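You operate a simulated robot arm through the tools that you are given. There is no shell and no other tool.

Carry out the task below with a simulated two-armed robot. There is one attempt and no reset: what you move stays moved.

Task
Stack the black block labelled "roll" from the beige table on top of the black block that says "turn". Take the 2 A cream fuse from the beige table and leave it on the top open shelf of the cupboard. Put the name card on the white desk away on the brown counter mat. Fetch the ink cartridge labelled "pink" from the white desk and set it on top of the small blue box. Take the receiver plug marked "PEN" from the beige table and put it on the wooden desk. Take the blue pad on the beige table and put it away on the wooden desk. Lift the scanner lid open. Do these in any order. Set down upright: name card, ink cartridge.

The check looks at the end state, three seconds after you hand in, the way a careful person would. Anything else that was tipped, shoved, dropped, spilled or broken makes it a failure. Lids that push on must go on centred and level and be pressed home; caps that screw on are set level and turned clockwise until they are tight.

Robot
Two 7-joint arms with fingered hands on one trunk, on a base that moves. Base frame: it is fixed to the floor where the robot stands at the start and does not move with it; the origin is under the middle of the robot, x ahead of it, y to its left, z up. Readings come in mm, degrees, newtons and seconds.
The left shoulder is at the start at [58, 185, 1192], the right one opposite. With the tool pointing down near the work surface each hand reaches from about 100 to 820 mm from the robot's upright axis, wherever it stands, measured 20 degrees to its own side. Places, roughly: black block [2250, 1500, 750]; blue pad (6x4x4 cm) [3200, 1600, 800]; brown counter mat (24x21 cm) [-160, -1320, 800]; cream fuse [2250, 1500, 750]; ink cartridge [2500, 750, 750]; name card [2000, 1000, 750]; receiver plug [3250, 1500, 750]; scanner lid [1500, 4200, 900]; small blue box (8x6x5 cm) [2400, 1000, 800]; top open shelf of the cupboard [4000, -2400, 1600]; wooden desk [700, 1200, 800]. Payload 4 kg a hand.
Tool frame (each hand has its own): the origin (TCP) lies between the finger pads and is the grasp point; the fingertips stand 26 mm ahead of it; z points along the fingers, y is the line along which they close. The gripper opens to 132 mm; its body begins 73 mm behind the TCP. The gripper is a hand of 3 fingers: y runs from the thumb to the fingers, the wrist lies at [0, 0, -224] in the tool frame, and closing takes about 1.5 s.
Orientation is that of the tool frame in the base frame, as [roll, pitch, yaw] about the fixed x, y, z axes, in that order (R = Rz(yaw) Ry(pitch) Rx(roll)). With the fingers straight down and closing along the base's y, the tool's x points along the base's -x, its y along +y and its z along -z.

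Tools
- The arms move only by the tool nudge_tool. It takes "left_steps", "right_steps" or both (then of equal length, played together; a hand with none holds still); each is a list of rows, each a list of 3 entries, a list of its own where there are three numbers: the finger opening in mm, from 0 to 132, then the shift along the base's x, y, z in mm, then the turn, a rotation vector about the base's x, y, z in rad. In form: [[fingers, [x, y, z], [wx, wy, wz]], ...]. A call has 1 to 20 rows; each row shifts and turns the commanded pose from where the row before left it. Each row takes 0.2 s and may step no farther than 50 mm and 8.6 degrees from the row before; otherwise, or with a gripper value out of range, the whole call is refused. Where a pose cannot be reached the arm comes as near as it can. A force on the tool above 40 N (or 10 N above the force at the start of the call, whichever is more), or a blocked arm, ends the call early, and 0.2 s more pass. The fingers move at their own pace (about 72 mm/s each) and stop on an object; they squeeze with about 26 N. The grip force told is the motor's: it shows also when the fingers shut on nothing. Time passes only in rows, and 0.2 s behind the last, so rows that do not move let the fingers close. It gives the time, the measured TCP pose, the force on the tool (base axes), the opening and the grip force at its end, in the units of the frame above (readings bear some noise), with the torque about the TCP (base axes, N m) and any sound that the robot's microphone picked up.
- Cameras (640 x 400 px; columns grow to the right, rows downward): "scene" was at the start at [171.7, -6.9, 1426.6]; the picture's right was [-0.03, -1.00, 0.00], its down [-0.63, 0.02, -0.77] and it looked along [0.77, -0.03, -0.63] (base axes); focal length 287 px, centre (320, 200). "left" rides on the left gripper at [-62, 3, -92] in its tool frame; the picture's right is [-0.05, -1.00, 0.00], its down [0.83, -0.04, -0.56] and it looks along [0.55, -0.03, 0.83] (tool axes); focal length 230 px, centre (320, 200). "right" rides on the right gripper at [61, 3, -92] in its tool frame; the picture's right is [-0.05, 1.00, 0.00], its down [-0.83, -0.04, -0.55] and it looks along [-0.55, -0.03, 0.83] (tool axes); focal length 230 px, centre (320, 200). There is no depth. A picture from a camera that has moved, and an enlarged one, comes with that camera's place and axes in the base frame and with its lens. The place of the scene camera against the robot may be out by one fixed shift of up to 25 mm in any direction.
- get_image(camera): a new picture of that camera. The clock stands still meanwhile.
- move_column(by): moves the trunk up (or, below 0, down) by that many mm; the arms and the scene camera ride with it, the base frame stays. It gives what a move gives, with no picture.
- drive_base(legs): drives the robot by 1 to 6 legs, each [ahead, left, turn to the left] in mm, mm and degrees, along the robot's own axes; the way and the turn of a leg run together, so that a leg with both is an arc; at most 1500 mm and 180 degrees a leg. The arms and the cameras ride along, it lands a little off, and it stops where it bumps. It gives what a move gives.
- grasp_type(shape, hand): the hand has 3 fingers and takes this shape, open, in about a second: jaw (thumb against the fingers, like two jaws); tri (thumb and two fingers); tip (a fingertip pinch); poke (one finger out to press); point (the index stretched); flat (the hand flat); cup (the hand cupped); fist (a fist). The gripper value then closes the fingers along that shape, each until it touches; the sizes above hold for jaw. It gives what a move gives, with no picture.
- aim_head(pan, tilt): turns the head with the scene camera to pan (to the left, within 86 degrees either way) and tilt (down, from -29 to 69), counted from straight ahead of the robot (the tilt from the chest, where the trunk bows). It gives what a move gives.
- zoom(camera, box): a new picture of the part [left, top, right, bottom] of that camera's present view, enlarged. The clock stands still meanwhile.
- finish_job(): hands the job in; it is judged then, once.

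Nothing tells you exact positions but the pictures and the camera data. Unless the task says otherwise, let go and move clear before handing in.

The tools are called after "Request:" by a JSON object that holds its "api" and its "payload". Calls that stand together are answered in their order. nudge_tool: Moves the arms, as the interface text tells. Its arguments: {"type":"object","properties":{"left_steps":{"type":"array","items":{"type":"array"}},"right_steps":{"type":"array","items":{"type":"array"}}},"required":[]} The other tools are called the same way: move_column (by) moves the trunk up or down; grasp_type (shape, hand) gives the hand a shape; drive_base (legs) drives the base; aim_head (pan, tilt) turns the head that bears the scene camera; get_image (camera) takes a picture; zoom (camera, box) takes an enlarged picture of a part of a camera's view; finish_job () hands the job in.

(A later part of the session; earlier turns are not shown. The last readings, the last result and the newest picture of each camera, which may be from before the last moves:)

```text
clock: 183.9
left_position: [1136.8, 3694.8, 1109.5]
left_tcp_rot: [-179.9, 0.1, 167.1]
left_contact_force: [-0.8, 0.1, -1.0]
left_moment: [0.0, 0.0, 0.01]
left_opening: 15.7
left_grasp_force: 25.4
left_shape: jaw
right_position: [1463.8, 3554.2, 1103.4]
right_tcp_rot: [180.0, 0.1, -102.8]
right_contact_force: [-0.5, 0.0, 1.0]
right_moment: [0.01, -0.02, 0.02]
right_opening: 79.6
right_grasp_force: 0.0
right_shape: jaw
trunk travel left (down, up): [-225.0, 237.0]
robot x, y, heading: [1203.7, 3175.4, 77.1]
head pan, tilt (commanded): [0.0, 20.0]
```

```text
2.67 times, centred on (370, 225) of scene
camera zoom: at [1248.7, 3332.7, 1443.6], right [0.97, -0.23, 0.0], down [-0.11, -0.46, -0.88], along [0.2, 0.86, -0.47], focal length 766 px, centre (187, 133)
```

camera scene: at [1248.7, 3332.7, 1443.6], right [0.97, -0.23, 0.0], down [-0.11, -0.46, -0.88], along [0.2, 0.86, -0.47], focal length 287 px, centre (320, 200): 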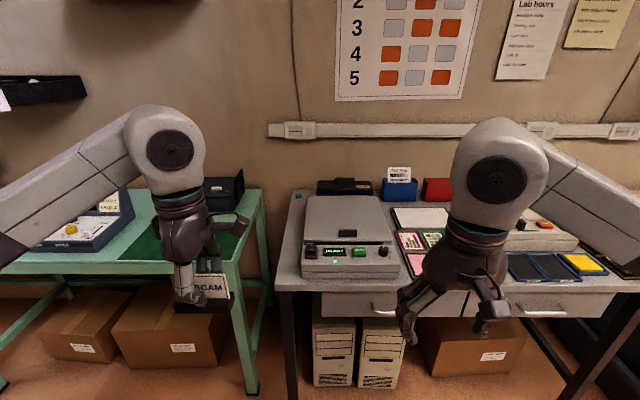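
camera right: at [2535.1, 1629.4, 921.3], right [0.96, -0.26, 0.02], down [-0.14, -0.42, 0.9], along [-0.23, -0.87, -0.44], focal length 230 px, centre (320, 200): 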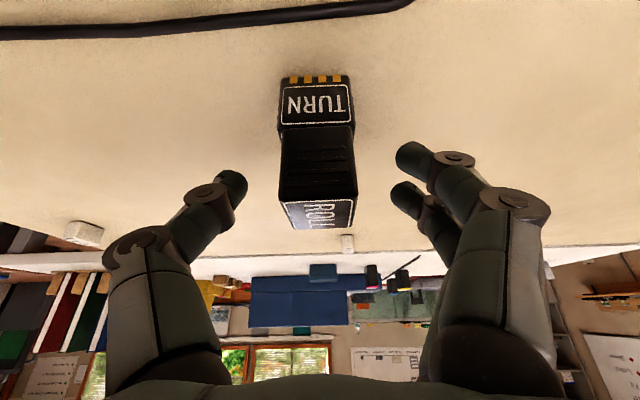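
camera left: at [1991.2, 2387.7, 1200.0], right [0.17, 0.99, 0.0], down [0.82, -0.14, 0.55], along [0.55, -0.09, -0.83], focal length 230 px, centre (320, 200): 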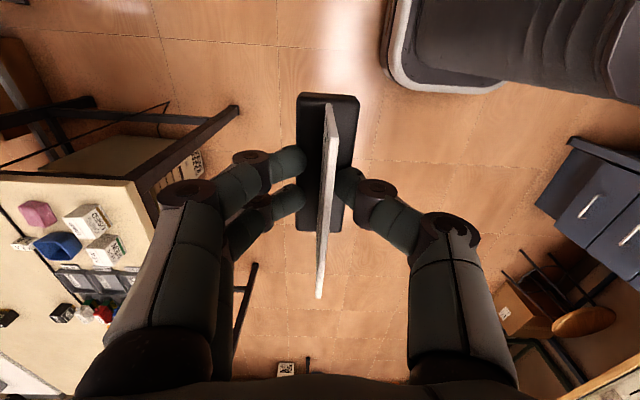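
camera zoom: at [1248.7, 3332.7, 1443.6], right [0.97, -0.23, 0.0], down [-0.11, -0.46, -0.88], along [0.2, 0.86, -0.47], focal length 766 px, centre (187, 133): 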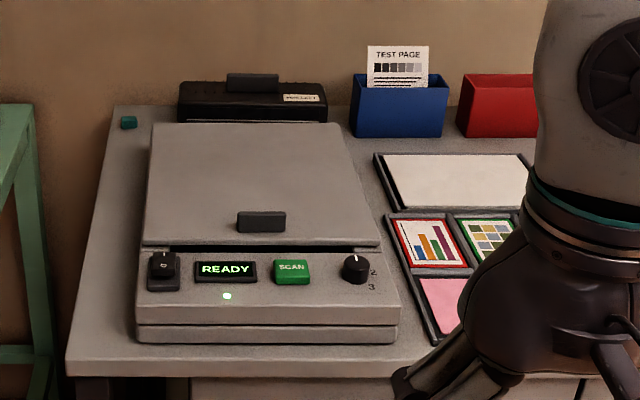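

The scanner is a flatbed with a small handle tab near the lid's front edge and the hinge at the back. I'll pull the left hand aside, then move closer with the right hand facing the handle.

Request:
{"api": "nudge_tool", "payload": {"left_steps": [[15, [-33, -24, 0], [0, 0, 0]], [15, [-33, -24, 0], [0, 0, 0]], [15, [-33, -24, 0], [0, 0, 0]]], "right_steps": [[79, [0, 0, 0], [0, 0, 0]], [79, [0, 0, 0], [0, 0, 0]], [79, [0, 0, 0], [0, 0, 0]]]}}

Request:
{"api": "drive_base", "payload": {"legs": [[470, 0, 0]]}}

Request:
{"api": "aim_head", "payload": {"pan": -5, "tilt": 35}}

Request:
{"api": "get_image", "payload": {"camera": "scene"}}

Request:
{"api": "get_image", "payload": {"camera": "right"}}

```text
clock: 184.7
left_position: [1035.2, 3621.6, 1111.2]
left_tcp_rot: [-180.0, 0.0, 167.1]
left_contact_force: [-0.1, 0.7, -0.9]
left_moment: [0.01, -0.04, 0.0]
left_opening: 15.5
left_grasp_force: 25.9
left_shape: jaw
right_position: [1463.9, 3554.0, 1104.4]
right_tcp_rot: [-179.9, 0.2, -102.8]
right_contact_force: [-1.2, -0.2, -0.1]
right_moment: [0.04, 0.01, 0.03]
right_opening: 79.3
right_grasp_force: 0.0
right_shape: jaw
trunk travel left (down, up): [-225.0, 237.0]
robot x, y, heading: [1200.5, 3171.8, 77.0]
head pan, tilt (commanded): [0.0, 20.0]
```

```text
clock: 187.6
left_position: [1147.8, 4084.3, 1109.7]
left_tcp_rot: [-179.9, 0.1, 166.7]
left_contact_force: [0.5, 0.9, -0.7]
left_moment: [0.0, -0.01, 0.0]
left_opening: 15.7
left_grasp_force: 25.8
left_shape: jaw
right_position: [1573.5, 4013.0, 1103.6]
right_tcp_rot: [-180.0, 0.2, -103.3]
right_contact_force: [-0.5, -0.3, 0.0]
right_moment: [0.0, -0.01, 0.03]
right_opening: 79.2
right_grasp_force: 0.0
right_shape: jaw
trunk travel left (down, up): [-225.0, 237.0]
robot x, y, heading: [1308.6, 3631.9, 76.4]
head pan, tilt (commanded): [0.0, 20.0]
```

```text
clock: 188.3
left_position: [1147.4, 4083.0, 1110.4]
left_tcp_rot: [179.9, 0.1, 166.7]
left_contact_force: [-0.4, -0.4, -0.7]
left_moment: [-0.01, -0.01, 0.0]
left_opening: 15.6
left_grasp_force: 25.6
left_shape: jaw
right_position: [1573.2, 4012.1, 1103.0]
right_tcp_rot: [-179.9, 0.1, -103.2]
right_contact_force: [0.2, 0.8, 0.3]
right_moment: [0.02, -0.02, -0.01]
right_opening: 79.3
right_grasp_force: 0.0
right_shape: jaw
trunk travel left (down, up): [-225.0, 237.0]
robot x, y, heading: [1305.6, 3635.5, 76.5]
head pan, tilt (commanded): [-5.0, 35.0]
```

```text
taken
camera scene: at [1362.9, 3781.6, 1420.8], right [0.95, -0.31, 0.01], down [-0.21, -0.65, -0.73], along [0.24, 0.69, -0.68], focal length 287 px, centre (320, 200)
```

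scene: 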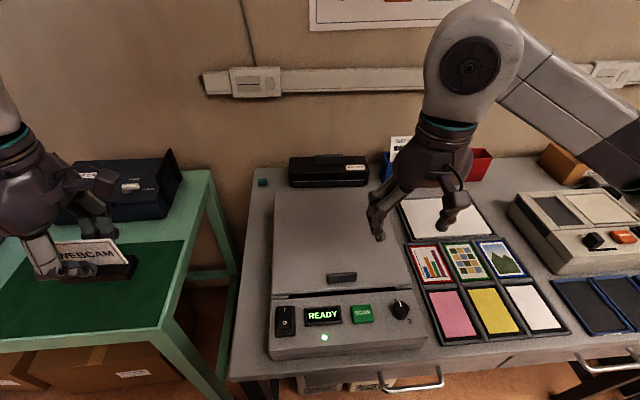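

```text
taken
camera right: at [1557.9, 3952.0, 1195.6], right [-0.96, 0.28, 0.0], down [0.23, 0.8, 0.56], along [0.15, 0.54, -0.83], focal length 230 px, centre (320, 200)
```

right: 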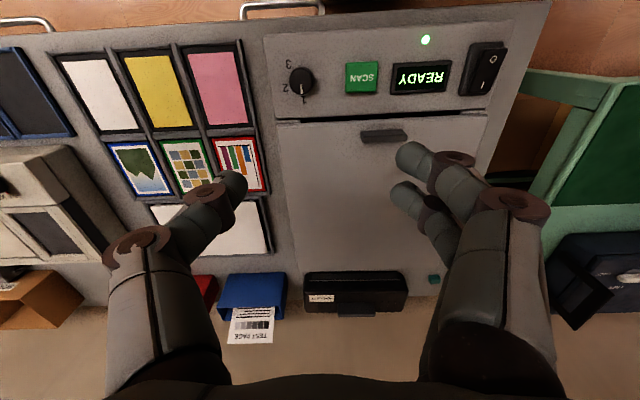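

The handle shows near (1500, 4078). I'll bring the right hand above it at z≈1010 and measure again.

Request:
{"api": "nudge_tool", "payload": {"right_steps": [[100, [-25, 22, -31], [0, 0, 0]], [100, [-25, 22, -31], [0, 0, 0]], [100, [-23, 22, -31], [0, 0, 0]], [100, [0, 0, 0], [0, 0, 0]]]}}

Request:
{"api": "get_image", "payload": {"camera": "right"}}

```text
clock: 189.3
left_position: [1148.6, 4082.3, 1110.2]
left_tcp_rot: [180.0, 0.0, 166.8]
left_contact_force: [0.1, -0.3, -0.2]
left_moment: [0.01, -0.01, -0.02]
left_opening: 15.5
left_grasp_force: 26.0
left_shape: jaw
right_position: [1500.2, 4079.9, 1010.7]
right_tcp_rot: [-180.0, 0.2, -103.1]
right_contact_force: [0.0, 0.1, -0.2]
right_moment: [0.04, -0.01, 0.01]
right_opening: 99.8
right_grasp_force: 0.0
right_shape: jaw
trunk travel left (down, up): [-225.0, 237.0]
robot x, y, heading: [1309.8, 3630.4, 76.4]
head pan, tilt (commanded): [-5.0, 35.0]
```

```text
taken
camera right: at [1484.5, 4019.9, 1102.5], right [-0.96, 0.28, 0.0], down [0.23, 0.8, 0.56], along [0.15, 0.54, -0.83], focal length 230 px, centre (320, 200)
```

right: 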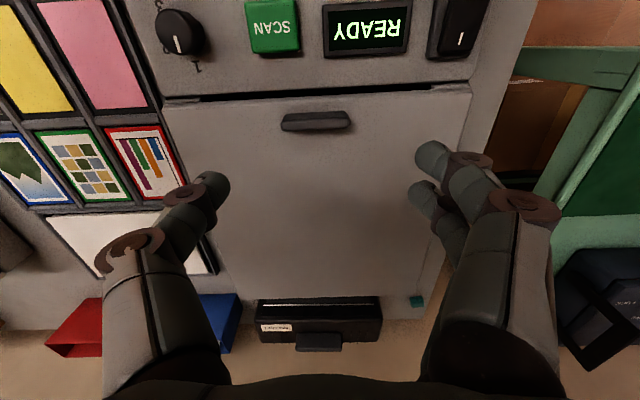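

Handle is nearly below. Lower to z≈945 with a small correction and look again.

Request:
{"api": "nudge_tool", "payload": {"right_steps": [[100, [2, -2, -33], [0, 0, 0]], [100, [2, -2, -33], [0, 0, 0]], [100, [0, 0, 0], [0, 0, 0]]]}}

Request:
{"api": "get_image", "payload": {"camera": "right"}}

```text
clock: 190.1
left_position: [1147.1, 4084.1, 1110.6]
left_tcp_rot: [-180.0, 0.2, 166.6]
left_contact_force: [0.4, -0.6, 0.0]
left_moment: [0.01, 0.0, 0.0]
left_opening: 15.5
left_grasp_force: 26.0
left_shape: jaw
right_position: [1504.2, 4076.2, 945.4]
right_tcp_rot: [-180.0, 0.1, -103.1]
right_contact_force: [-0.4, -0.3, 0.7]
right_moment: [-0.03, 0.0, 0.02]
right_opening: 99.9
right_grasp_force: 0.0
right_shape: jaw
trunk travel left (down, up): [-225.0, 237.0]
robot x, y, heading: [1305.2, 3634.4, 76.4]
head pan, tilt (commanded): [-5.0, 35.0]
```

```text
taken
camera right: at [1488.7, 4015.5, 1037.3], right [-0.96, 0.28, 0.0], down [0.23, 0.8, 0.56], along [0.15, 0.54, -0.83], focal length 230 px, centre (320, 200)
```

right: 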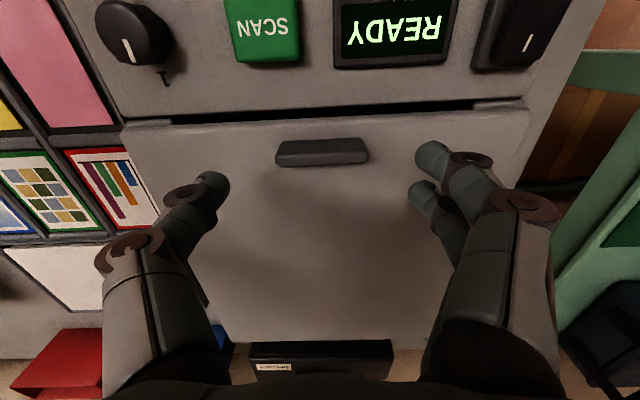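

Handle centre is at about (1504, 4074, 886), 64 mm wide. I'll lower the fingers to straddle its two ends.

Request:
{"api": "nudge_tool", "payload": {"right_steps": [[100, [0, -2, -20], [0, 0, 0]], [100, [0, 0, -15], [0, 0, 0]], [100, [0, 0, 0], [0, 0, 0]]]}}

Request:
{"api": "get_image", "payload": {"camera": "right"}}

```text
clock: 190.9
left_position: [1148.1, 4083.4, 1110.4]
left_tcp_rot: [-179.9, 0.0, 166.7]
left_contact_force: [0.5, 0.5, -0.3]
left_moment: [0.03, 0.01, 0.02]
left_opening: 15.8
left_grasp_force: 25.8
left_shape: jaw
right_position: [1504.1, 4072.4, 909.0]
right_tcp_rot: [-180.0, 0.1, -103.2]
right_contact_force: [-0.1, 0.8, 0.0]
right_moment: [0.03, -0.01, 0.01]
right_opening: 99.6
right_grasp_force: 0.0
right_shape: jaw
trunk travel left (down, up): [-225.0, 237.0]
robot x, y, heading: [1305.2, 3632.3, 76.7]
head pan, tilt (commanded): [-5.0, 35.0]
```

```text
taken
camera right: at [1488.8, 4012.2, 1001.0], right [-0.96, 0.28, 0.0], down [0.23, 0.8, 0.56], along [0.15, 0.54, -0.83], focal length 230 px, centre (320, 200)
```

right: 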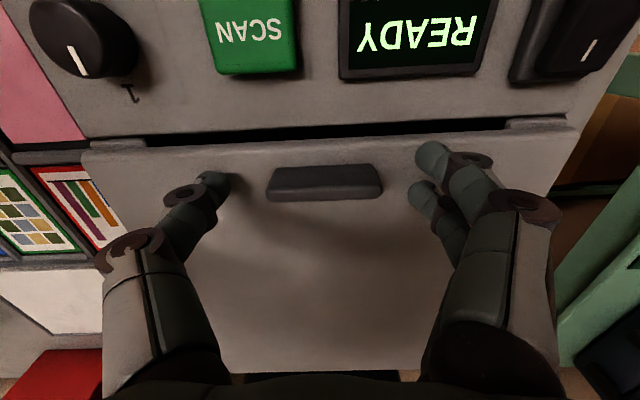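

Fingers straddle the handle. Lower 4 mm more and pinch.

Request:
{"api": "nudge_tool", "payload": {"right_steps": [[100, [0, 1, -4], [0, 0, 0]], [80, [0, 0, 0], [0, 0, 0]], [60, [0, 0, 0], [0, 0, 0]], [50, [0, 0, 0], [0, 0, 0]], [50, [0, 0, 0], [0, 0, 0]], [50, [0, 0, 0], [0, 0, 0]]]}}

Request:
{"api": "get_image", "payload": {"camera": "right"}}

```text
clock: 192.3
left_position: [1149.9, 4083.7, 1110.8]
left_tcp_rot: [-180.0, 0.0, 166.8]
left_contact_force: [-0.3, -0.8, -0.3]
left_moment: [-0.03, 0.02, 0.0]
left_opening: 15.6
left_grasp_force: 26.2
left_shape: jaw
right_position: [1508.8, 4073.1, 904.2]
right_tcp_rot: [-179.9, 0.1, -103.4]
right_contact_force: [20.4, -6.3, 1.7]
right_moment: [-0.17, -0.63, 0.12]
right_opening: 30.0
right_grasp_force: 25.9
right_shape: jaw
trunk travel left (down, up): [-225.0, 237.0]
robot x, y, heading: [1311.5, 3633.4, 76.5]
head pan, tilt (commanded): [-5.0, 35.0]
```

```text
taken
camera right: at [1492.3, 4012.6, 996.6], right [-0.96, 0.28, 0.0], down [0.23, 0.8, 0.56], along [0.16, 0.53, -0.83], focal length 230 px, centre (320, 200)
```

right: 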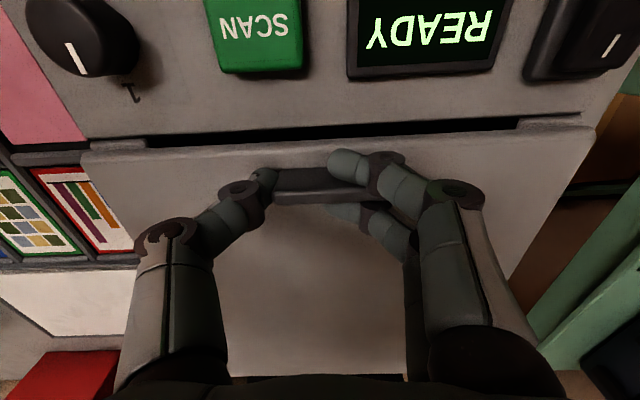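

The two fingers passed in front of and behind the narrow handle rather than pinching its end. I'll open, raise, and turn the hand 90° to pinch the handle front-to-back.

Request:
{"api": "nudge_tool", "payload": {"right_steps": [[60, [0, 0, 0], [0, 0, 0]], [100, [0, 0, 0], [0, 0, 0]], [100, [0, 0, 0], [0, 0, 0]], [100, [0, 0, 0], [0, 0, 0]], [100, [0, 0, 20], [0, 0, 0]], [100, [0, 0, 30], [0, 0, 0]], [100, [0, 0, 30], [0, 0, 0]]]}}

Request:
{"api": "nudge_tool", "payload": {"right_steps": [[100, [0, 0, 0], [0, 0, -0.143]], [100, [0, 0, 0], [0, 0, -0.143]], [100, [0, 0, 0], [0, 0, -0.143]], [100, [0, 0, 0], [0, 0, -0.143]], [100, [0, 0, 0], [0, 0, -0.143]], [100, [0, 0, 0], [0, 0, -0.143]], [100, [0, 0, 0], [0, 0, -0.143]], [100, [0, 0, 0], [0, 0, -0.143]], [100, [0, 0, 0], [0, 0, -0.143]], [100, [0, 0, 0], [0, 0, -0.143]], [100, [0, 0, 0], [0, 0, -0.141]], [100, [0, 0, 0], [0, 0, 0]]]}}

Request:
{"api": "get_image", "payload": {"camera": "right"}}

```text
clock: 193.9
left_position: [1147.3, 4084.6, 1110.3]
left_tcp_rot: [-180.0, 0.0, 166.6]
left_contact_force: [-0.6, 0.3, -0.4]
left_moment: [0.0, 0.02, 0.0]
left_opening: 15.6
left_grasp_force: 26.1
left_shape: jaw
right_position: [1505.4, 4074.8, 985.7]
right_tcp_rot: [-180.0, 0.1, -103.2]
right_contact_force: [-0.6, 0.1, -0.3]
right_moment: [0.03, -0.01, 0.0]
right_opening: 99.7
right_grasp_force: 0.1
right_shape: jaw
trunk travel left (down, up): [-225.0, 237.0]
robot x, y, heading: [1310.8, 3629.7, 76.6]
head pan, tilt (commanded): [-5.0, 35.0]
```

```text
clock: 195.6
left_position: [1145.6, 4081.4, 1111.5]
left_tcp_rot: [179.9, 0.1, 166.8]
left_contact_force: [-0.2, 0.0, -0.1]
left_moment: [0.01, 0.0, -0.04]
left_opening: 15.5
left_grasp_force: 25.6
left_shape: jaw
right_position: [1597.5, 4195.6, 900.7]
right_tcp_rot: [178.6, 0.0, -162.3]
right_contact_force: [-3.9, -6.3, 20.7]
right_moment: [-0.35, 0.03, -0.1]
right_opening: 99.5
right_grasp_force: 0.1
right_shape: jaw
right hand out of reach, approached as far as the arm can: row 3, 4, 5, 6, 7, 8
trunk travel left (down, up): [-225.0, 237.0]
robot x, y, heading: [1310.2, 3630.6, 76.5]
head pan, tilt (commanded): [-5.0, 35.0]
stopped in row 8 (right hand): the force on the tool passed its limit at 49 N (the readings are from after the stop); the commanded pose is now the measured one
```

```text
taken
camera right: at [1539.9, 4176.9, 993.2], right [-0.25, 0.97, 0.02], down [0.81, 0.2, 0.55], along [0.53, 0.16, -0.83], focal length 230 px, centre (320, 200)
```

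right: 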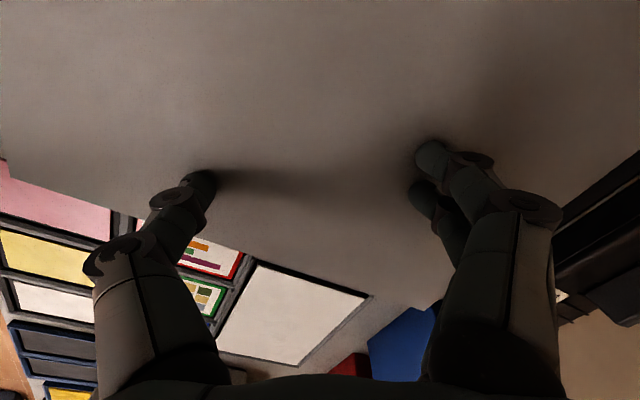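

The -90° turn was out of the wrist's range and the hand dipped onto the lid. I'll raise straight up at once and check.

Request:
{"api": "nudge_tool", "payload": {"right_steps": [[100, [0, 0, 15], [0, 0, 0]], [100, [0, 0, 30], [0, 0, 0]], [100, [0, 0, 35], [0, 0, 0]], [100, [0, 0, 35], [0, 0, 0]]]}}

Request:
{"api": "get_image", "payload": {"camera": "right"}}

Request:
{"api": "get_image", "payload": {"camera": "scene"}}

```text
clock: 196.6
left_position: [1147.0, 4083.6, 1110.9]
left_tcp_rot: [180.0, 0.1, 166.8]
left_contact_force: [-0.8, -0.2, -0.8]
left_moment: [0.0, -0.01, 0.0]
left_opening: 15.5
left_grasp_force: 26.7
left_shape: jaw
right_position: [1627.8, 4239.9, 983.2]
right_tcp_rot: [179.0, 0.0, -162.5]
right_contact_force: [-0.1, -0.4, 0.4]
right_moment: [0.0, 0.02, 0.01]
right_opening: 99.9
right_grasp_force: 0.0
right_shape: jaw
right hand out of reach, approached as far as the arm can: row 1, 2, 3, 4
trunk travel left (down, up): [-225.0, 237.0]
robot x, y, heading: [1307.8, 3635.4, 76.5]
head pan, tilt (commanded): [-5.0, 35.0]
```

```text
taken
camera right: at [1568.9, 4221.8, 1076.0], right [-0.25, 0.97, 0.02], down [0.81, 0.2, 0.55], along [0.53, 0.15, -0.83], focal length 230 px, centre (320, 200)
```

right: 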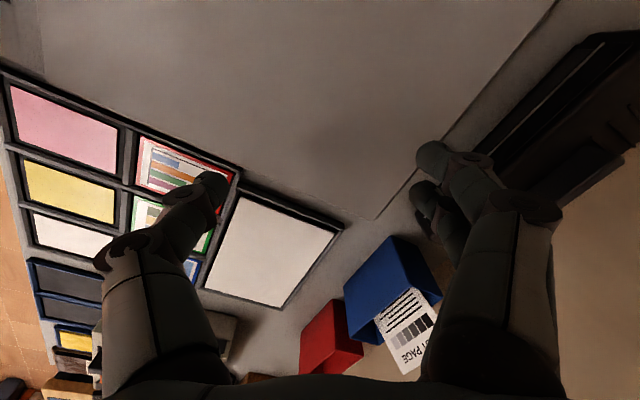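

```text
taken
camera scene: at [1362.6, 3781.7, 1420.8], right [0.95, -0.31, 0.01], down [-0.21, -0.65, -0.73], along [0.24, 0.69, -0.69], focal length 287 px, centre (320, 200)
```

scene: 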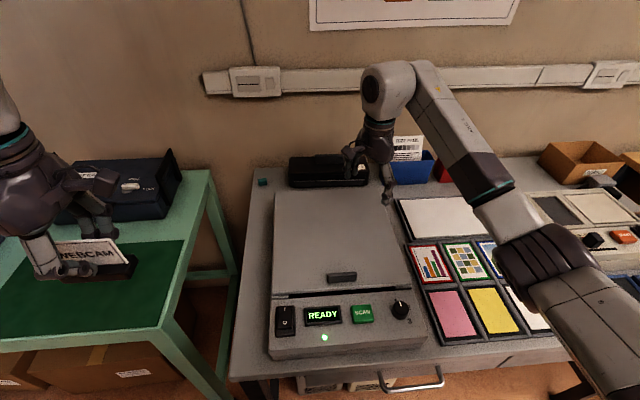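

Nothing was displaced. I'll bring the hand back toward the robot while turning it back to its earlier orientation.

Request:
{"api": "nudge_tool", "payload": {"right_steps": [[100, [-15, -20, 5], [0, 0, 0.143]], [100, [-15, -20, 5], [0, 0, 0.143]], [100, [-15, -20, 3], [0, 0, 0.143]], [100, [-15, -20, 0], [0, 0, 0.143]], [100, [-15, -20, 0], [0, 0, 0.143]], [100, [-15, -20, 0], [0, 0, 0.143]], [100, [-15, -20, 0], [0, 0, 0.143]], [100, [-15, -20, 0], [0, 0, 0.03]], [100, [0, 0, 0], [0, 0, 0]]]}}

Request:
{"api": "get_image", "payload": {"camera": "right"}}

```text
clock: 198.6
left_position: [1147.9, 4084.6, 1109.6]
left_tcp_rot: [-179.9, 0.1, 166.7]
left_contact_force: [0.3, 0.2, 0.5]
left_moment: [-0.01, 0.02, 0.0]
left_opening: 15.3
left_grasp_force: 26.0
left_shape: jaw
right_position: [1505.2, 4078.7, 998.1]
right_tcp_rot: [178.9, -0.2, -103.4]
right_contact_force: [-0.4, 0.9, -0.1]
right_moment: [0.02, 0.02, 0.04]
right_opening: 99.5
right_grasp_force: 0.0
right_shape: jaw
trunk travel left (down, up): [-225.0, 237.0]
robot x, y, heading: [1309.7, 3634.7, 76.5]
head pan, tilt (commanded): [-5.0, 35.0]
```

```text
taken
camera right: at [1490.4, 4018.5, 1090.2], right [-0.96, 0.28, 0.02], down [0.24, 0.8, 0.55], along [0.14, 0.53, -0.83], focal length 230 px, centre (320, 200)
```

right: 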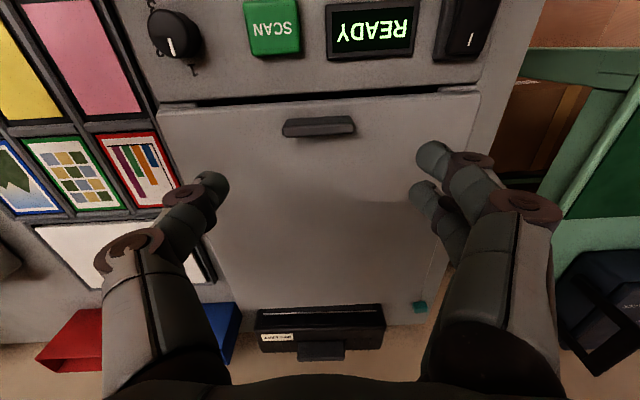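

Recovered. I'll raise the hand and try turning it the other way (+90°) in small portions at a safe height.

Request:
{"api": "nudge_tool", "payload": {"right_steps": [[100, [0, -10, 35], [0, 0, 0]], [100, [0, -10, 35], [0, 0, 0]], [100, [0, 0, 0], [0, 0, 0.143]], [100, [0, 0, 0], [0, 0, 0.143]], [100, [0, 0, 0], [0, 0, 0.143]], [100, [0, 0, 0], [0, 0, 0.143]]]}}

```text
clock: 200.0
left_position: [1148.1, 4085.2, 1109.8]
left_tcp_rot: [180.0, 0.0, 166.6]
left_contact_force: [0.3, -1.3, -1.0]
left_moment: [0.01, 0.0, 0.0]
left_opening: 15.6
left_grasp_force: 25.9
left_shape: jaw
right_position: [1504.9, 4057.9, 1065.6]
right_tcp_rot: [178.8, -0.1, -70.7]
right_contact_force: [0.2, 0.2, 0.5]
right_moment: [0.05, -0.02, -0.02]
right_opening: 99.8
right_grasp_force: 0.1
right_shape: jaw
trunk travel left (down, up): [-225.0, 237.0]
robot x, y, heading: [1310.2, 3629.8, 76.5]
head pan, tilt (commanded): [-5.0, 35.0]
```

Works in this direction. Continue turning to +90°.

Request:
{"api": "nudge_tool", "payload": {"right_steps": [[100, [0, 0, 0], [0, 0, 0.143]], [100, [0, 0, 0], [0, 0, 0.143]], [100, [0, 0, 0], [0, 0, 0.143]], [100, [0, 0, 0], [0, 0, 0.143]], [100, [0, 0, 0], [0, 0, 0.143]], [100, [0, 0, 0], [0, 0, 0.143]], [100, [0, 0, 0], [0, 0, 0.143]], [100, [0, 0, 0], [0, 0, 0]]]}}

Request:
{"api": "get_image", "payload": {"camera": "right"}}

```text
clock: 201.8
left_position: [1146.7, 4082.9, 1110.5]
left_tcp_rot: [-179.9, 0.1, 166.7]
left_contact_force: [-0.5, 0.4, -0.4]
left_moment: [0.03, 0.0, 0.03]
left_opening: 15.6
left_grasp_force: 26.1
left_shape: jaw
right_position: [1504.9, 4058.7, 1067.1]
right_tcp_rot: [178.8, -0.1, -13.3]
right_contact_force: [-0.4, -0.2, 0.5]
right_moment: [-0.02, -0.01, 0.0]
right_opening: 99.6
right_grasp_force: 0.0
right_shape: jaw
trunk travel left (down, up): [-225.0, 237.0]
robot x, y, heading: [1311.0, 3629.7, 76.8]
head pan, tilt (commanded): [-5.0, 35.0]
```

```text
taken
camera right: at [1565.4, 4043.0, 1159.6], right [-0.28, -0.96, 0.02], down [-0.8, 0.24, 0.55], along [-0.53, 0.14, -0.83], focal length 230 px, centre (320, 200)
```

right: 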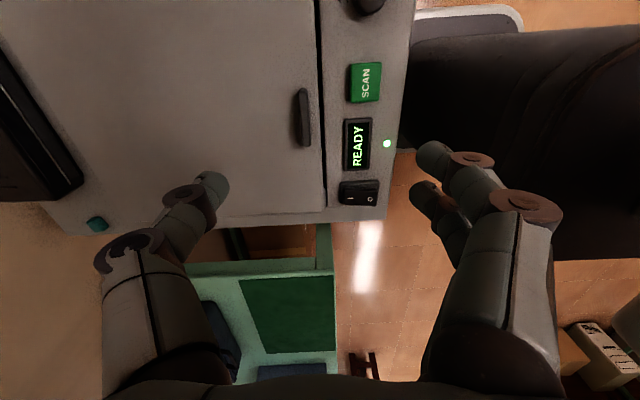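

The hand is now turned so the fingers close front-to-back. Narrow to 50 mm, move over the handle and lower to z≈945.

Request:
{"api": "nudge_tool", "payload": {"right_steps": [[50, [0, 8, -20], [0, 0, 0]], [50, [0, 7, -25], [0, 0, 0]], [50, [0, 0, -40], [0, 0, 0]], [50, [0, 0, -37], [0, 0, 0]], [50, [0, 0, 0], [0, 0, 0]]]}}

Request:
{"api": "get_image", "payload": {"camera": "right"}}

```text
clock: 203.0
left_position: [1148.1, 4083.7, 1110.7]
left_tcp_rot: [180.0, 0.2, 166.7]
left_contact_force: [-0.2, 0.4, -0.3]
left_moment: [0.01, 0.01, -0.02]
left_opening: 15.7
left_grasp_force: 26.3
left_shape: jaw
right_position: [1504.9, 4075.1, 943.2]
right_tcp_rot: [178.8, -0.1, -13.4]
right_contact_force: [0.4, 0.7, 0.3]
right_moment: [0.01, 0.01, 0.01]
right_opening: 50.5
right_grasp_force: 0.0
right_shape: jaw
trunk travel left (down, up): [-225.0, 237.0]
robot x, y, heading: [1310.2, 3631.8, 76.7]
head pan, tilt (commanded): [-5.0, 35.0]
```

```text
taken
camera right: at [1566.1, 4057.8, 1035.8], right [-0.28, -0.96, 0.02], down [-0.8, 0.24, 0.55], along [-0.53, 0.14, -0.83], focal length 230 px, centre (320, 200)
```

right: 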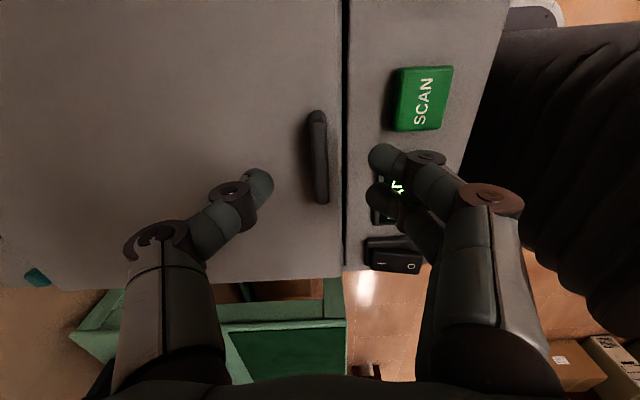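

Handle is centred between thumb and fingers. Descend to z≈915 and check clearance with the panel.

Request:
{"api": "nudge_tool", "payload": {"right_steps": [[45, [0, 0, -15], [0, 0, 0]], [45, [0, 0, -13], [0, 0, 0]], [45, [0, 0, 0], [0, 0, 0]]]}}

Request:
{"api": "get_image", "payload": {"camera": "right"}}

```text
clock: 203.8
left_position: [1147.9, 4083.6, 1110.5]
left_tcp_rot: [179.9, 0.1, 166.7]
left_contact_force: [1.0, -0.1, -0.5]
left_moment: [-0.01, -0.01, 0.0]
left_opening: 15.8
left_grasp_force: 26.2
left_shape: jaw
right_position: [1505.9, 4072.9, 916.0]
right_tcp_rot: [178.9, -0.1, -13.4]
right_contact_force: [-0.4, -0.9, 0.0]
right_moment: [0.0, 0.01, 0.02]
right_opening: 45.7
right_grasp_force: 0.1
right_shape: jaw
trunk travel left (down, up): [-225.0, 237.0]
robot x, y, heading: [1307.4, 3634.0, 76.6]
head pan, tilt (commanded): [-5.0, 35.0]
```

```text
taken
camera right: at [1566.5, 4057.0, 1008.7], right [-0.28, -0.96, 0.02], down [-0.8, 0.24, 0.55], along [-0.53, 0.14, -0.83], focal length 230 px, centre (320, 200)
```

right: 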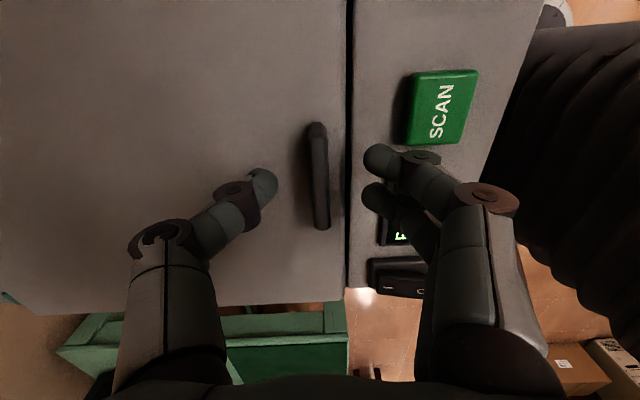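

Clear. Lower 9 mm and close on the handle.

Request:
{"api": "nudge_tool", "payload": {"right_steps": [[45, [0, 0, -5], [0, 0, 0]], [45, [0, 0, -4], [0, 0, 0]], [30, [0, 0, 0], [0, 0, 0]], [10, [0, 0, 0], [0, 0, 0]], [5, [0, 0, 0], [0, 0, 0]], [5, [0, 0, 0], [0, 0, 0]], [5, [0, 0, 0], [0, 0, 0]]]}}

Request:
{"api": "get_image", "payload": {"camera": "right"}}

```text
clock: 205.4
left_position: [1148.7, 4083.2, 1111.1]
left_tcp_rot: [179.9, 0.1, 166.7]
left_contact_force: [-0.5, -0.7, -0.5]
left_moment: [-0.02, -0.04, 0.0]
left_opening: 15.5
left_grasp_force: 26.2
left_shape: jaw
right_position: [1505.3, 4074.5, 908.5]
right_tcp_rot: [178.9, -0.1, -13.5]
right_contact_force: [0.0, -0.5, -0.7]
right_moment: [0.0, 0.01, 0.01]
right_opening: 6.0
right_grasp_force: 0.2
right_shape: jaw
trunk travel left (down, up): [-225.0, 237.0]
robot x, y, heading: [1310.4, 3634.5, 76.8]
head pan, tilt (commanded): [-5.0, 35.0]
```

```text
taken
camera right: at [1566.0, 4057.4, 1000.3], right [-0.28, -0.96, 0.02], down [-0.8, 0.24, 0.55], along [-0.53, 0.14, -0.83], focal length 230 px, centre (320, 200)
```

right: 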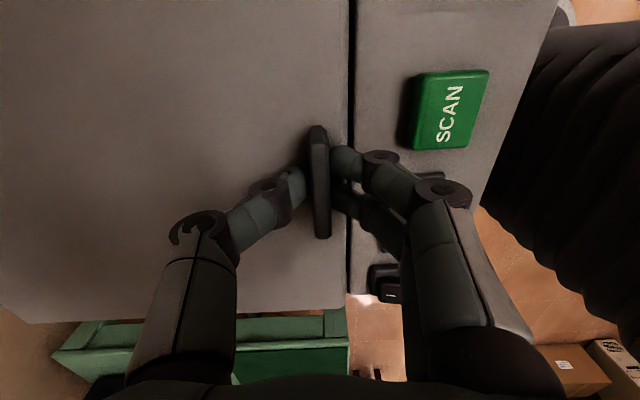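

Fingers are at the 5 mm command without force yet; close fully.

Request:
{"api": "nudge_tool", "payload": {"right_steps": [[0, [0, 0, 0], [0, 0, 0]], [0, [0, 0, 0], [0, 0, 0]], [0, [0, 0, 0], [0, 0, 0]]]}}

Request:
{"api": "get_image", "payload": {"camera": "right"}}

```text
clock: 206.2
left_position: [1147.5, 4084.0, 1110.1]
left_tcp_rot: [-179.8, 0.1, 166.7]
left_contact_force: [-0.2, -0.1, -1.0]
left_moment: [0.02, 0.02, -0.01]
left_opening: 15.4
left_grasp_force: 26.3
left_shape: jaw
right_position: [1505.1, 4074.4, 908.2]
right_tcp_rot: [178.9, -0.1, -13.4]
right_contact_force: [-0.4, -0.6, -1.2]
right_moment: [0.01, -0.01, -0.01]
right_opening: 4.5
right_grasp_force: 26.4
right_shape: jaw
trunk travel left (down, up): [-225.0, 237.0]
robot x, y, heading: [1306.3, 3631.7, 76.4]
head pan, tilt (commanded): [-5.0, 35.0]
```

```text
taken
camera right: at [1566.1, 4057.5, 1000.1], right [-0.28, -0.96, 0.02], down [-0.8, 0.24, 0.55], along [-0.53, 0.14, -0.83], focal length 230 px, centre (320, 200)
```

right: 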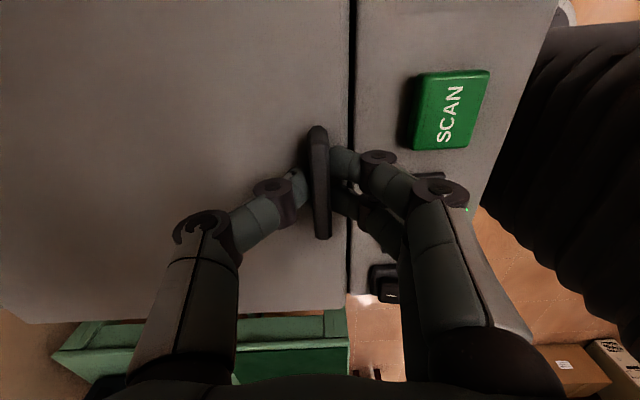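

The handle is pinched (26 N). I'll lift along an arc about the rear hinge, first 8°, rotating the tool along with the lid, and read the forces.

Request:
{"api": "nudge_tool", "payload": {"right_steps": [[0, [0.8, 3.4, 20.1], [-0.068, 0.0159, 0]], [0, [1.1, 4.8, 19.7], [-0.068, 0.0159, 0]], [0, [0, 0, 0], [0, 0, 0]]]}}

Request:
{"api": "get_image", "payload": {"camera": "right"}}

Request:
{"api": "get_image", "payload": {"camera": "scene"}}

```text
clock: 207.0
left_position: [1148.2, 4083.5, 1111.2]
left_tcp_rot: [-180.0, 0.0, 166.7]
left_contact_force: [-0.2, 0.1, -1.1]
left_moment: [-0.02, 0.02, -0.03]
left_opening: 15.8
left_grasp_force: 26.4
left_shape: jaw
right_position: [1508.2, 4082.0, 948.1]
right_tcp_rot: [170.9, -0.1, -13.4]
right_contact_force: [3.3, -2.6, -2.0]
right_moment: [-0.02, -0.05, 0.02]
right_opening: 4.3
right_grasp_force: 25.7
right_shape: jaw
trunk travel left (down, up): [-225.0, 237.0]
robot x, y, heading: [1308.4, 3633.0, 76.6]
head pan, tilt (commanded): [-5.0, 35.0]
```

```text
taken
camera right: at [1570.7, 4078.0, 1040.0], right [-0.28, -0.95, 0.16], down [-0.78, 0.32, 0.54], along [-0.56, 0.03, -0.83], focal length 230 px, centre (320, 200)
```

right: 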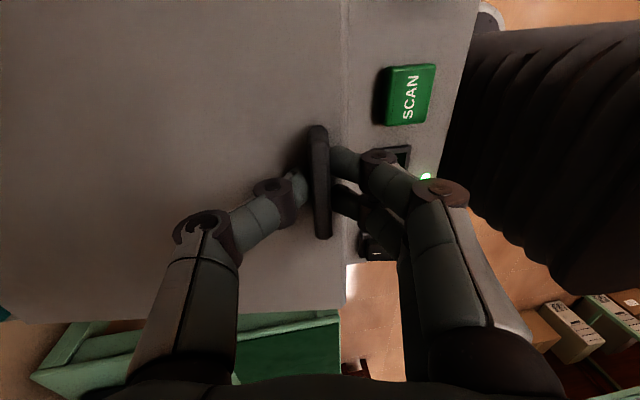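

```text
taken
camera scene: at [1363.6, 3781.4, 1420.8], right [0.95, -0.31, 0.01], down [-0.21, -0.65, -0.73], along [0.24, 0.69, -0.69], focal length 287 px, centre (320, 200)
```

scene: 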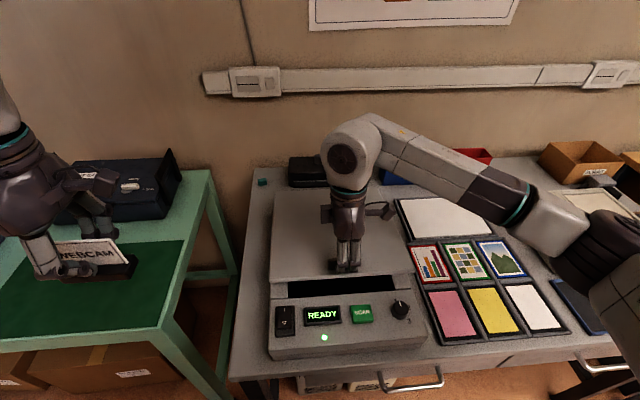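

The lid follows with small forces. Continue to 20°, then check.

Request:
{"api": "nudge_tool", "payload": {"right_steps": [[0, [1.4, 6.1, 19.4], [-0.068, 0.0159, 0]], [0, [1.7, 7.4, 18.9], [-0.068, 0.0159, 0]], [0, [2.0, 8.7, 18.3], [-0.068, 0.0159, 0]], [0, [0, 0, 0], [0, 0, 0]]]}}

Request:
{"api": "get_image", "payload": {"camera": "scene"}}

```text
clock: 208.0
left_position: [1149.5, 4082.9, 1110.4]
left_tcp_rot: [-180.0, 0.0, 166.8]
left_contact_force: [0.5, -0.2, -0.5]
left_moment: [0.0, -0.01, -0.01]
left_opening: 15.3
left_grasp_force: 26.5
left_shape: jaw
right_position: [1514.5, 4104.5, 1003.6]
right_tcp_rot: [159.0, -0.2, -13.4]
right_contact_force: [0.1, -6.4, 1.3]
right_moment: [-0.17, -0.01, 0.01]
right_opening: 4.4
right_grasp_force: 25.7
right_shape: jaw
trunk travel left (down, up): [-225.0, 237.0]
robot x, y, heading: [1308.8, 3635.1, 76.4]
head pan, tilt (commanded): [-5.0, 35.0]
```

```text
taken
camera scene: at [1363.1, 3780.6, 1420.9], right [0.95, -0.31, 0.01], down [-0.21, -0.65, -0.73], along [0.24, 0.69, -0.68], focal length 287 px, centre (320, 200)
```

scene: 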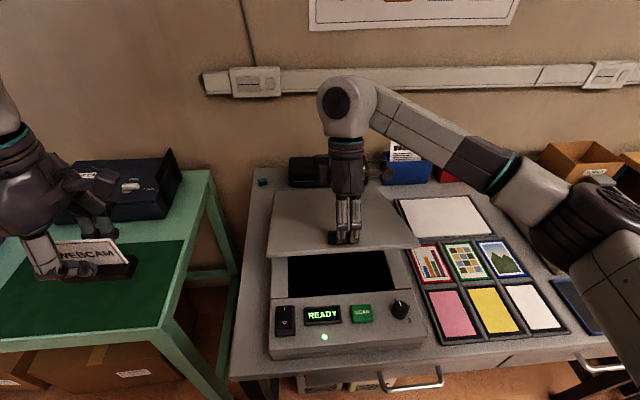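

Good. Continue from 20° to 32°.

Request:
{"api": "nudge_tool", "payload": {"right_steps": [[0, [2.2, 9.4, 17.9], [-0.068, 0.0159, 0]], [0, [2.5, 10.6, 17.1], [-0.068, 0.0159, 0]], [0, [2.8, 11.8, 16.2], [-0.068, 0.0159, 0]], [0, [0, 0, 0], [0, 0, 0]]]}}

```text
clock: 209.0
left_position: [1147.6, 4083.3, 1111.3]
left_tcp_rot: [-180.0, 0.1, 166.8]
left_contact_force: [0.2, 0.2, -1.1]
left_moment: [0.0, -0.03, 0.01]
left_opening: 15.6
left_grasp_force: 25.5
left_shape: jaw
right_position: [1520.1, 4137.1, 1056.7]
right_tcp_rot: [146.8, -0.2, -13.3]
right_contact_force: [-3.7, -4.7, 2.3]
right_moment: [-0.08, 0.05, -0.05]
right_opening: 4.3
right_grasp_force: 26.3
right_shape: jaw
trunk travel left (down, up): [-225.0, 237.0]
robot x, y, heading: [1309.7, 3638.9, 76.6]
head pan, tilt (commanded): [-5.0, 35.0]
```

Continue to 44°.

Request:
{"api": "nudge_tool", "payload": {"right_steps": [[0, [3.0, 12.8, 15.4], [-0.068, 0.0159, 0]], [0, [3.2, 13.9, 14.4], [-0.068, 0.0159, 0]], [0, [3.5, 14.8, 13.3], [-0.068, 0.0159, 0]], [0, [0, 0, 0], [0, 0, 0]]]}}

Request:
{"api": "get_image", "payload": {"camera": "scene"}}

```text
clock: 210.1
left_position: [1146.7, 4086.4, 1110.6]
left_tcp_rot: [-179.8, 0.2, 167.0]
left_contact_force: [0.4, -0.4, -1.1]
left_moment: [0.03, 0.0, -0.02]
left_opening: 15.7
left_grasp_force: 25.7
left_shape: jaw
right_position: [1518.5, 4152.8, 1082.5]
right_tcp_rot: [135.7, 0.4, -13.0]
right_contact_force: [-8.1, 19.0, -15.9]
right_moment: [0.64, 0.15, -0.1]
right_opening: 4.4
right_grasp_force: 26.1
right_shape: jaw
right hand out of reach, approached as far as the arm can: row 3
trunk travel left (down, up): [-225.0, 237.0]
robot x, y, heading: [1309.3, 3634.8, 76.8]
head pan, tilt (commanded): [-5.0, 35.0]
stopped in row 4 (right hand): the force on the tool passed its limit at 40 N (the readings are from after the stop); the commanded pose is now the measured one
```

```text
taken
camera scene: at [1361.3, 3785.5, 1420.4], right [0.95, -0.31, 0.01], down [-0.2, -0.66, -0.73], along [0.24, 0.69, -0.69], focal length 287 px, centre (320, 200)
```

scene: 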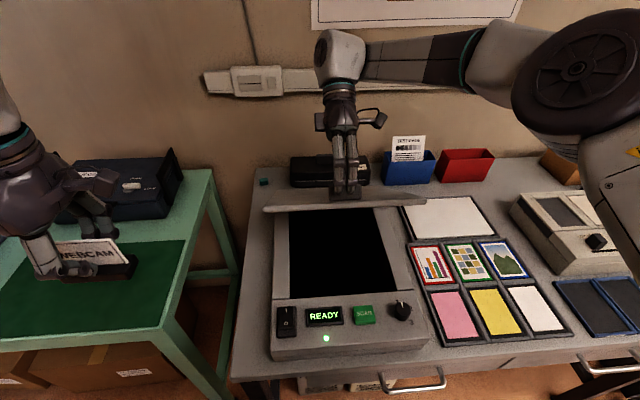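

The wrist is near its limit at about 42°, and the tool is a few mm outside the arc. I'll relax toward the hinge a little and see how much load the lid puts on the hand.

Request:
{"api": "nudge_tool", "payload": {"right_steps": [[0, [0.5, 2, -2], [0, 0, 0]], [0, [0.5, 2, -2], [0, 0, 0]], [0, [0, 0, 0], [0, 0, 0]]]}}

```text
clock: 210.9
left_position: [1145.4, 4084.6, 1109.8]
left_tcp_rot: [-179.9, 0.2, 166.8]
left_contact_force: [-0.6, -0.2, 0.4]
left_moment: [0.01, -0.02, -0.05]
left_opening: 15.4
left_grasp_force: 26.0
left_shape: jaw
right_position: [1518.2, 4152.6, 1081.2]
right_tcp_rot: [135.5, 0.3, -13.1]
right_contact_force: [-10.7, 8.1, -5.6]
right_moment: [0.33, 0.12, -0.09]
right_opening: 4.5
right_grasp_force: 26.0
right_shape: jaw
trunk travel left (down, up): [-225.0, 237.0]
robot x, y, heading: [1306.2, 3632.8, 76.6]
head pan, tilt (commanded): [-5.0, 35.0]
```

Loads are small. I'll loosen the fingers slightly to test whether the lid stays by itself.

Request:
{"api": "nudge_tool", "payload": {"right_steps": [[10, [0, 0, 0], [0, 0, 0]], [10, [0, 0, 0], [0, 0, 0]]]}}

Request:
{"api": "get_image", "payload": {"camera": "right"}}

Request:
{"api": "get_image", "payload": {"camera": "scene"}}

```text
clock: 211.5
left_position: [1147.2, 4083.7, 1109.2]
left_tcp_rot: [-180.0, -0.1, 166.7]
left_contact_force: [0.2, 0.2, 0.0]
left_moment: [-0.01, 0.0, 0.0]
left_opening: 15.7
left_grasp_force: 26.0
left_shape: jaw
right_position: [1521.6, 4150.5, 1081.8]
right_tcp_rot: [135.4, 0.3, -13.2]
right_contact_force: [-0.3, 2.1, -2.6]
right_moment: [0.09, 0.02, -0.01]
right_opening: 10.8
right_grasp_force: 0.2
right_shape: jaw
trunk travel left (down, up): [-225.0, 237.0]
robot x, y, heading: [1308.8, 3636.6, 76.6]
head pan, tilt (commanded): [-5.0, 35.0]
```

```text
taken
camera right: at [1597.8, 4196.5, 1148.7], right [-0.21, -0.68, 0.7], down [-0.71, 0.6, 0.37], along [-0.67, -0.42, -0.61], focal length 230 px, centre (320, 200)
```

right: 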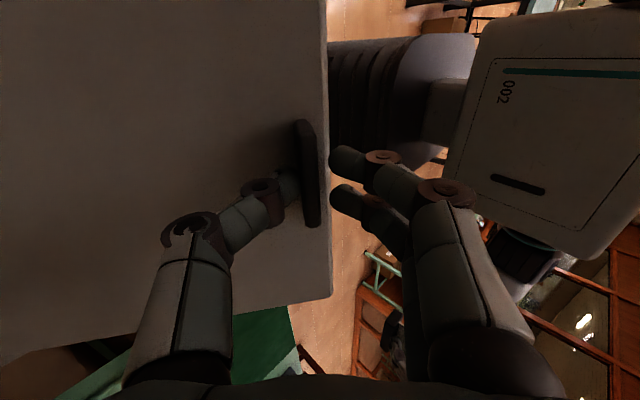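

```text
taken
camera scene: at [1363.1, 3781.9, 1420.9], right [0.95, -0.31, 0.01], down [-0.21, -0.65, -0.73], along [0.24, 0.69, -0.69], focal length 287 px, centre (320, 200)
```

scene: 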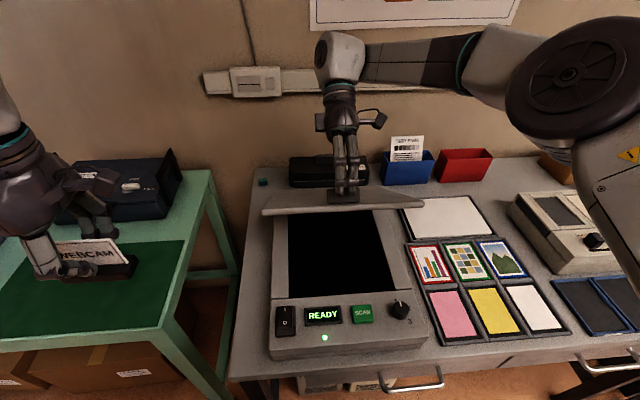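

The lid seems to rest without being gripped. Open further to confirm.

Request:
{"api": "nudge_tool", "payload": {"right_steps": [[30, [0, 0, 0], [0, 0, 0]], [50, [0, 0, 0], [0, 0, 0]], [50, [0, 0, 0], [0, 0, 0]], [50, [0, 0, 0], [0, 0, 0]]]}}

Request:
{"api": "get_image", "payload": {"camera": "right"}}

Request:
{"api": "get_image", "payload": {"camera": "scene"}}

```text
clock: 212.5
left_position: [1146.4, 4083.6, 1110.0]
left_tcp_rot: [-180.0, 0.2, 166.9]
left_contact_force: [0.3, -0.2, -0.4]
left_moment: [0.0, 0.04, 0.0]
left_opening: 15.5
left_grasp_force: 26.0
left_shape: jaw
right_position: [1519.2, 4152.2, 1081.6]
right_tcp_rot: [135.4, 0.4, -13.1]
right_contact_force: [0.1, 0.2, 0.4]
right_moment: [-0.01, -0.02, 0.03]
right_opening: 49.4
right_grasp_force: 0.1
right_shape: jaw
trunk travel left (down, up): [-225.0, 237.0]
robot x, y, heading: [1309.2, 3635.8, 76.7]
head pan, tilt (commanded): [-5.0, 35.0]
```

```text
taken
camera right: at [1595.7, 4197.2, 1148.6], right [-0.21, -0.68, 0.7], down [-0.71, 0.6, 0.37], along [-0.67, -0.42, -0.61], focal length 230 px, centre (320, 200)
```

right: 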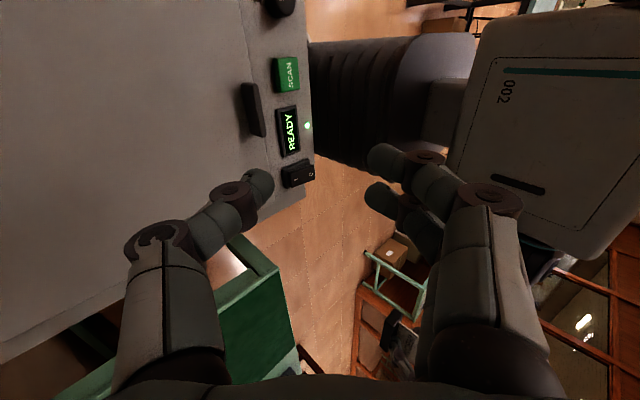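

```text
taken
camera scene: at [1362.1, 3782.2, 1420.8], right [0.95, -0.31, 0.01], down [-0.21, -0.65, -0.73], along [0.24, 0.69, -0.69], focal length 287 px, centre (320, 200)
```

scene: 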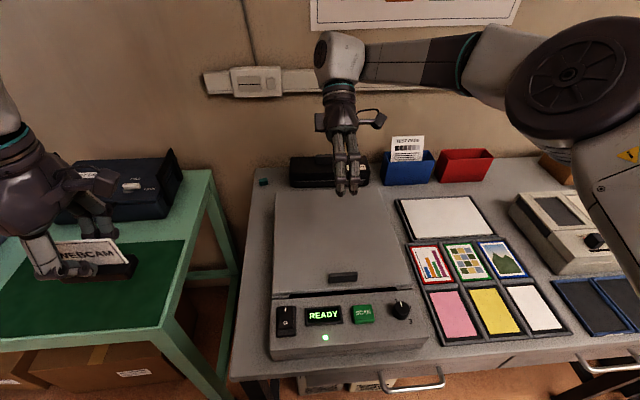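

The lid fell shut again – it doesn't hold by itself below vertical, so I need the second hand to push it past upright. I'll park the WEBCAM card temporarily; check what is below the left hand.

Request:
{"api": "get_image", "payload": {"camera": "left"}}

```text
taken
camera left: at [1207.5, 4072.9, 1201.9], right [-0.18, -0.98, 0.0], down [-0.82, 0.15, 0.55], along [-0.55, 0.1, -0.83], focal length 230 px, centre (320, 200)
```

left: 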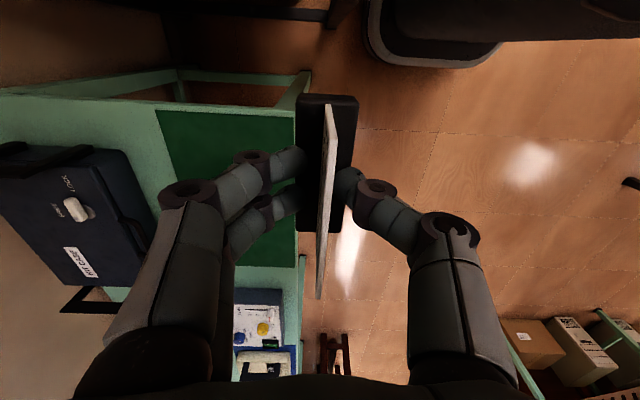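

The green mat on the neighbouring table is free. I'll move the left hand over it and lower the card there temporarily.

Request:
{"api": "nudge_tool", "payload": {"left_steps": [[15, [-26, 41, 0], [0, 0, 0]], [15, [-26, 41, 0], [0, 0, 0]], [15, [-26, 41, 0], [0, 0, 0]], [15, [-26, 41, 0], [0, 0, 0]], [15, [0, 0, -45], [0, 0, 0]], [15, [0, 0, -45], [0, 0, 0]], [15, [0, 0, -45], [0, 0, 0]], [15, [0, 0, -45], [0, 0, 0]], [15, [0, 0, 0], [0, 0, 0]]]}}

Request:
{"api": "get_image", "payload": {"camera": "left"}}

Request:
{"api": "get_image", "payload": {"camera": "scene"}}

```text
clock: 214.5
left_position: [1042.4, 4250.0, 929.4]
left_tcp_rot: [-179.9, 0.0, 166.9]
left_contact_force: [0.1, -0.2, -1.3]
left_moment: [-0.01, 0.03, 0.04]
left_opening: 11.2
left_grasp_force: 26.1
left_shape: jaw
right_position: [1519.7, 4151.3, 1080.8]
right_tcp_rot: [135.5, 0.5, -13.1]
right_contact_force: [0.8, 0.4, 0.1]
right_moment: [-0.01, -0.03, -0.01]
right_opening: 49.6
right_grasp_force: 0.0
right_shape: jaw
trunk travel left (down, up): [-225.0, 237.0]
robot x, y, heading: [1307.6, 3629.5, 76.8]
head pan, tilt (commanded): [-5.0, 35.0]
```

```text
taken
camera left: at [1103.3, 4238.8, 1021.1], right [-0.18, -0.98, 0.0], down [-0.82, 0.15, 0.55], along [-0.55, 0.1, -0.83], focal length 230 px, centre (320, 200)
```

left: 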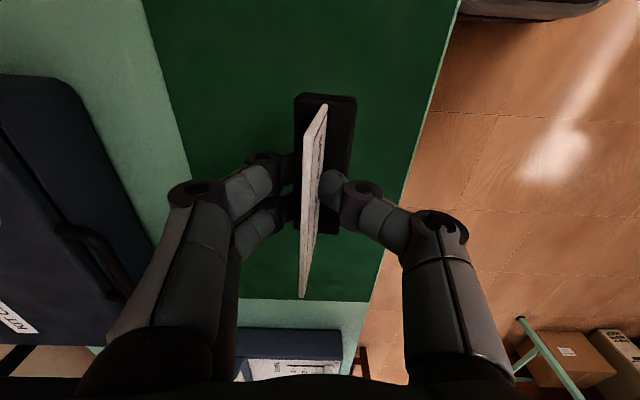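

```text
taken
camera scene: at [1362.3, 3782.0, 1420.9], right [0.95, -0.31, 0.01], down [-0.21, -0.65, -0.73], along [0.24, 0.69, -0.69], focal length 287 px, centre (320, 200)
```

scene: 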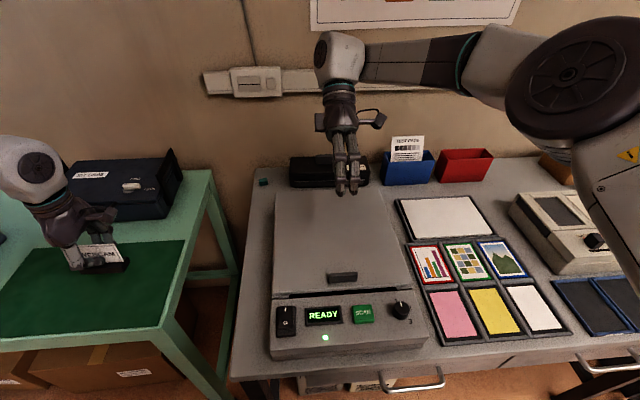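

The card has tilted slightly in the grip; setting it down will let me re-grip it. Lower toward the mat.

Request:
{"api": "nudge_tool", "payload": {"left_steps": [[11, [0, 0, -25], [0, 0, 0]], [11, [0, 0, -20], [0, 0, 0]], [11, [0, 0, -20], [0, 0, 0]], [11, [0, 0, 0], [0, 0, 0]]]}}

Request:
{"api": "get_image", "payload": {"camera": "left"}}

```text
clock: 215.5
left_position: [1042.2, 4247.1, 864.7]
left_tcp_rot: [-179.9, 0.0, 166.8]
left_contact_force: [-0.5, -0.4, 0.0]
left_moment: [-0.01, 0.0, 0.0]
left_opening: 10.8
left_grasp_force: 0.1
left_shape: jaw
right_position: [1519.8, 4151.1, 1081.5]
right_tcp_rot: [135.5, 0.3, -13.0]
right_contact_force: [-0.4, -1.0, 0.2]
right_moment: [-0.01, -0.01, -0.02]
right_opening: 49.7
right_grasp_force: 0.1
right_shape: jaw
trunk travel left (down, up): [-225.0, 237.0]
robot x, y, heading: [1307.3, 3634.2, 76.9]
head pan, tilt (commanded): [-5.0, 35.0]
```

```text
taken
camera left: at [1102.6, 4236.8, 956.6], right [-0.18, -0.98, 0.0], down [-0.82, 0.15, 0.55], along [-0.55, 0.1, -0.83], focal length 230 px, centre (320, 200)
```

left: 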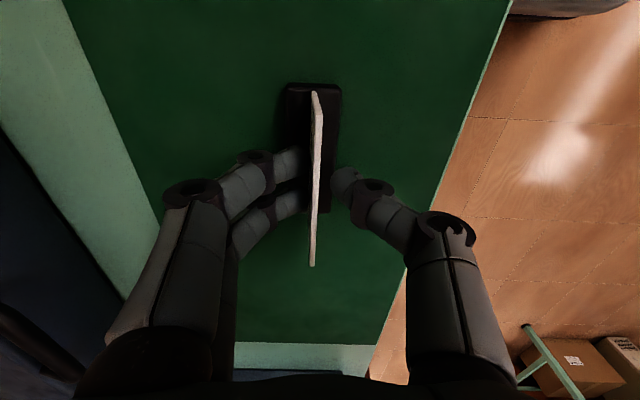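

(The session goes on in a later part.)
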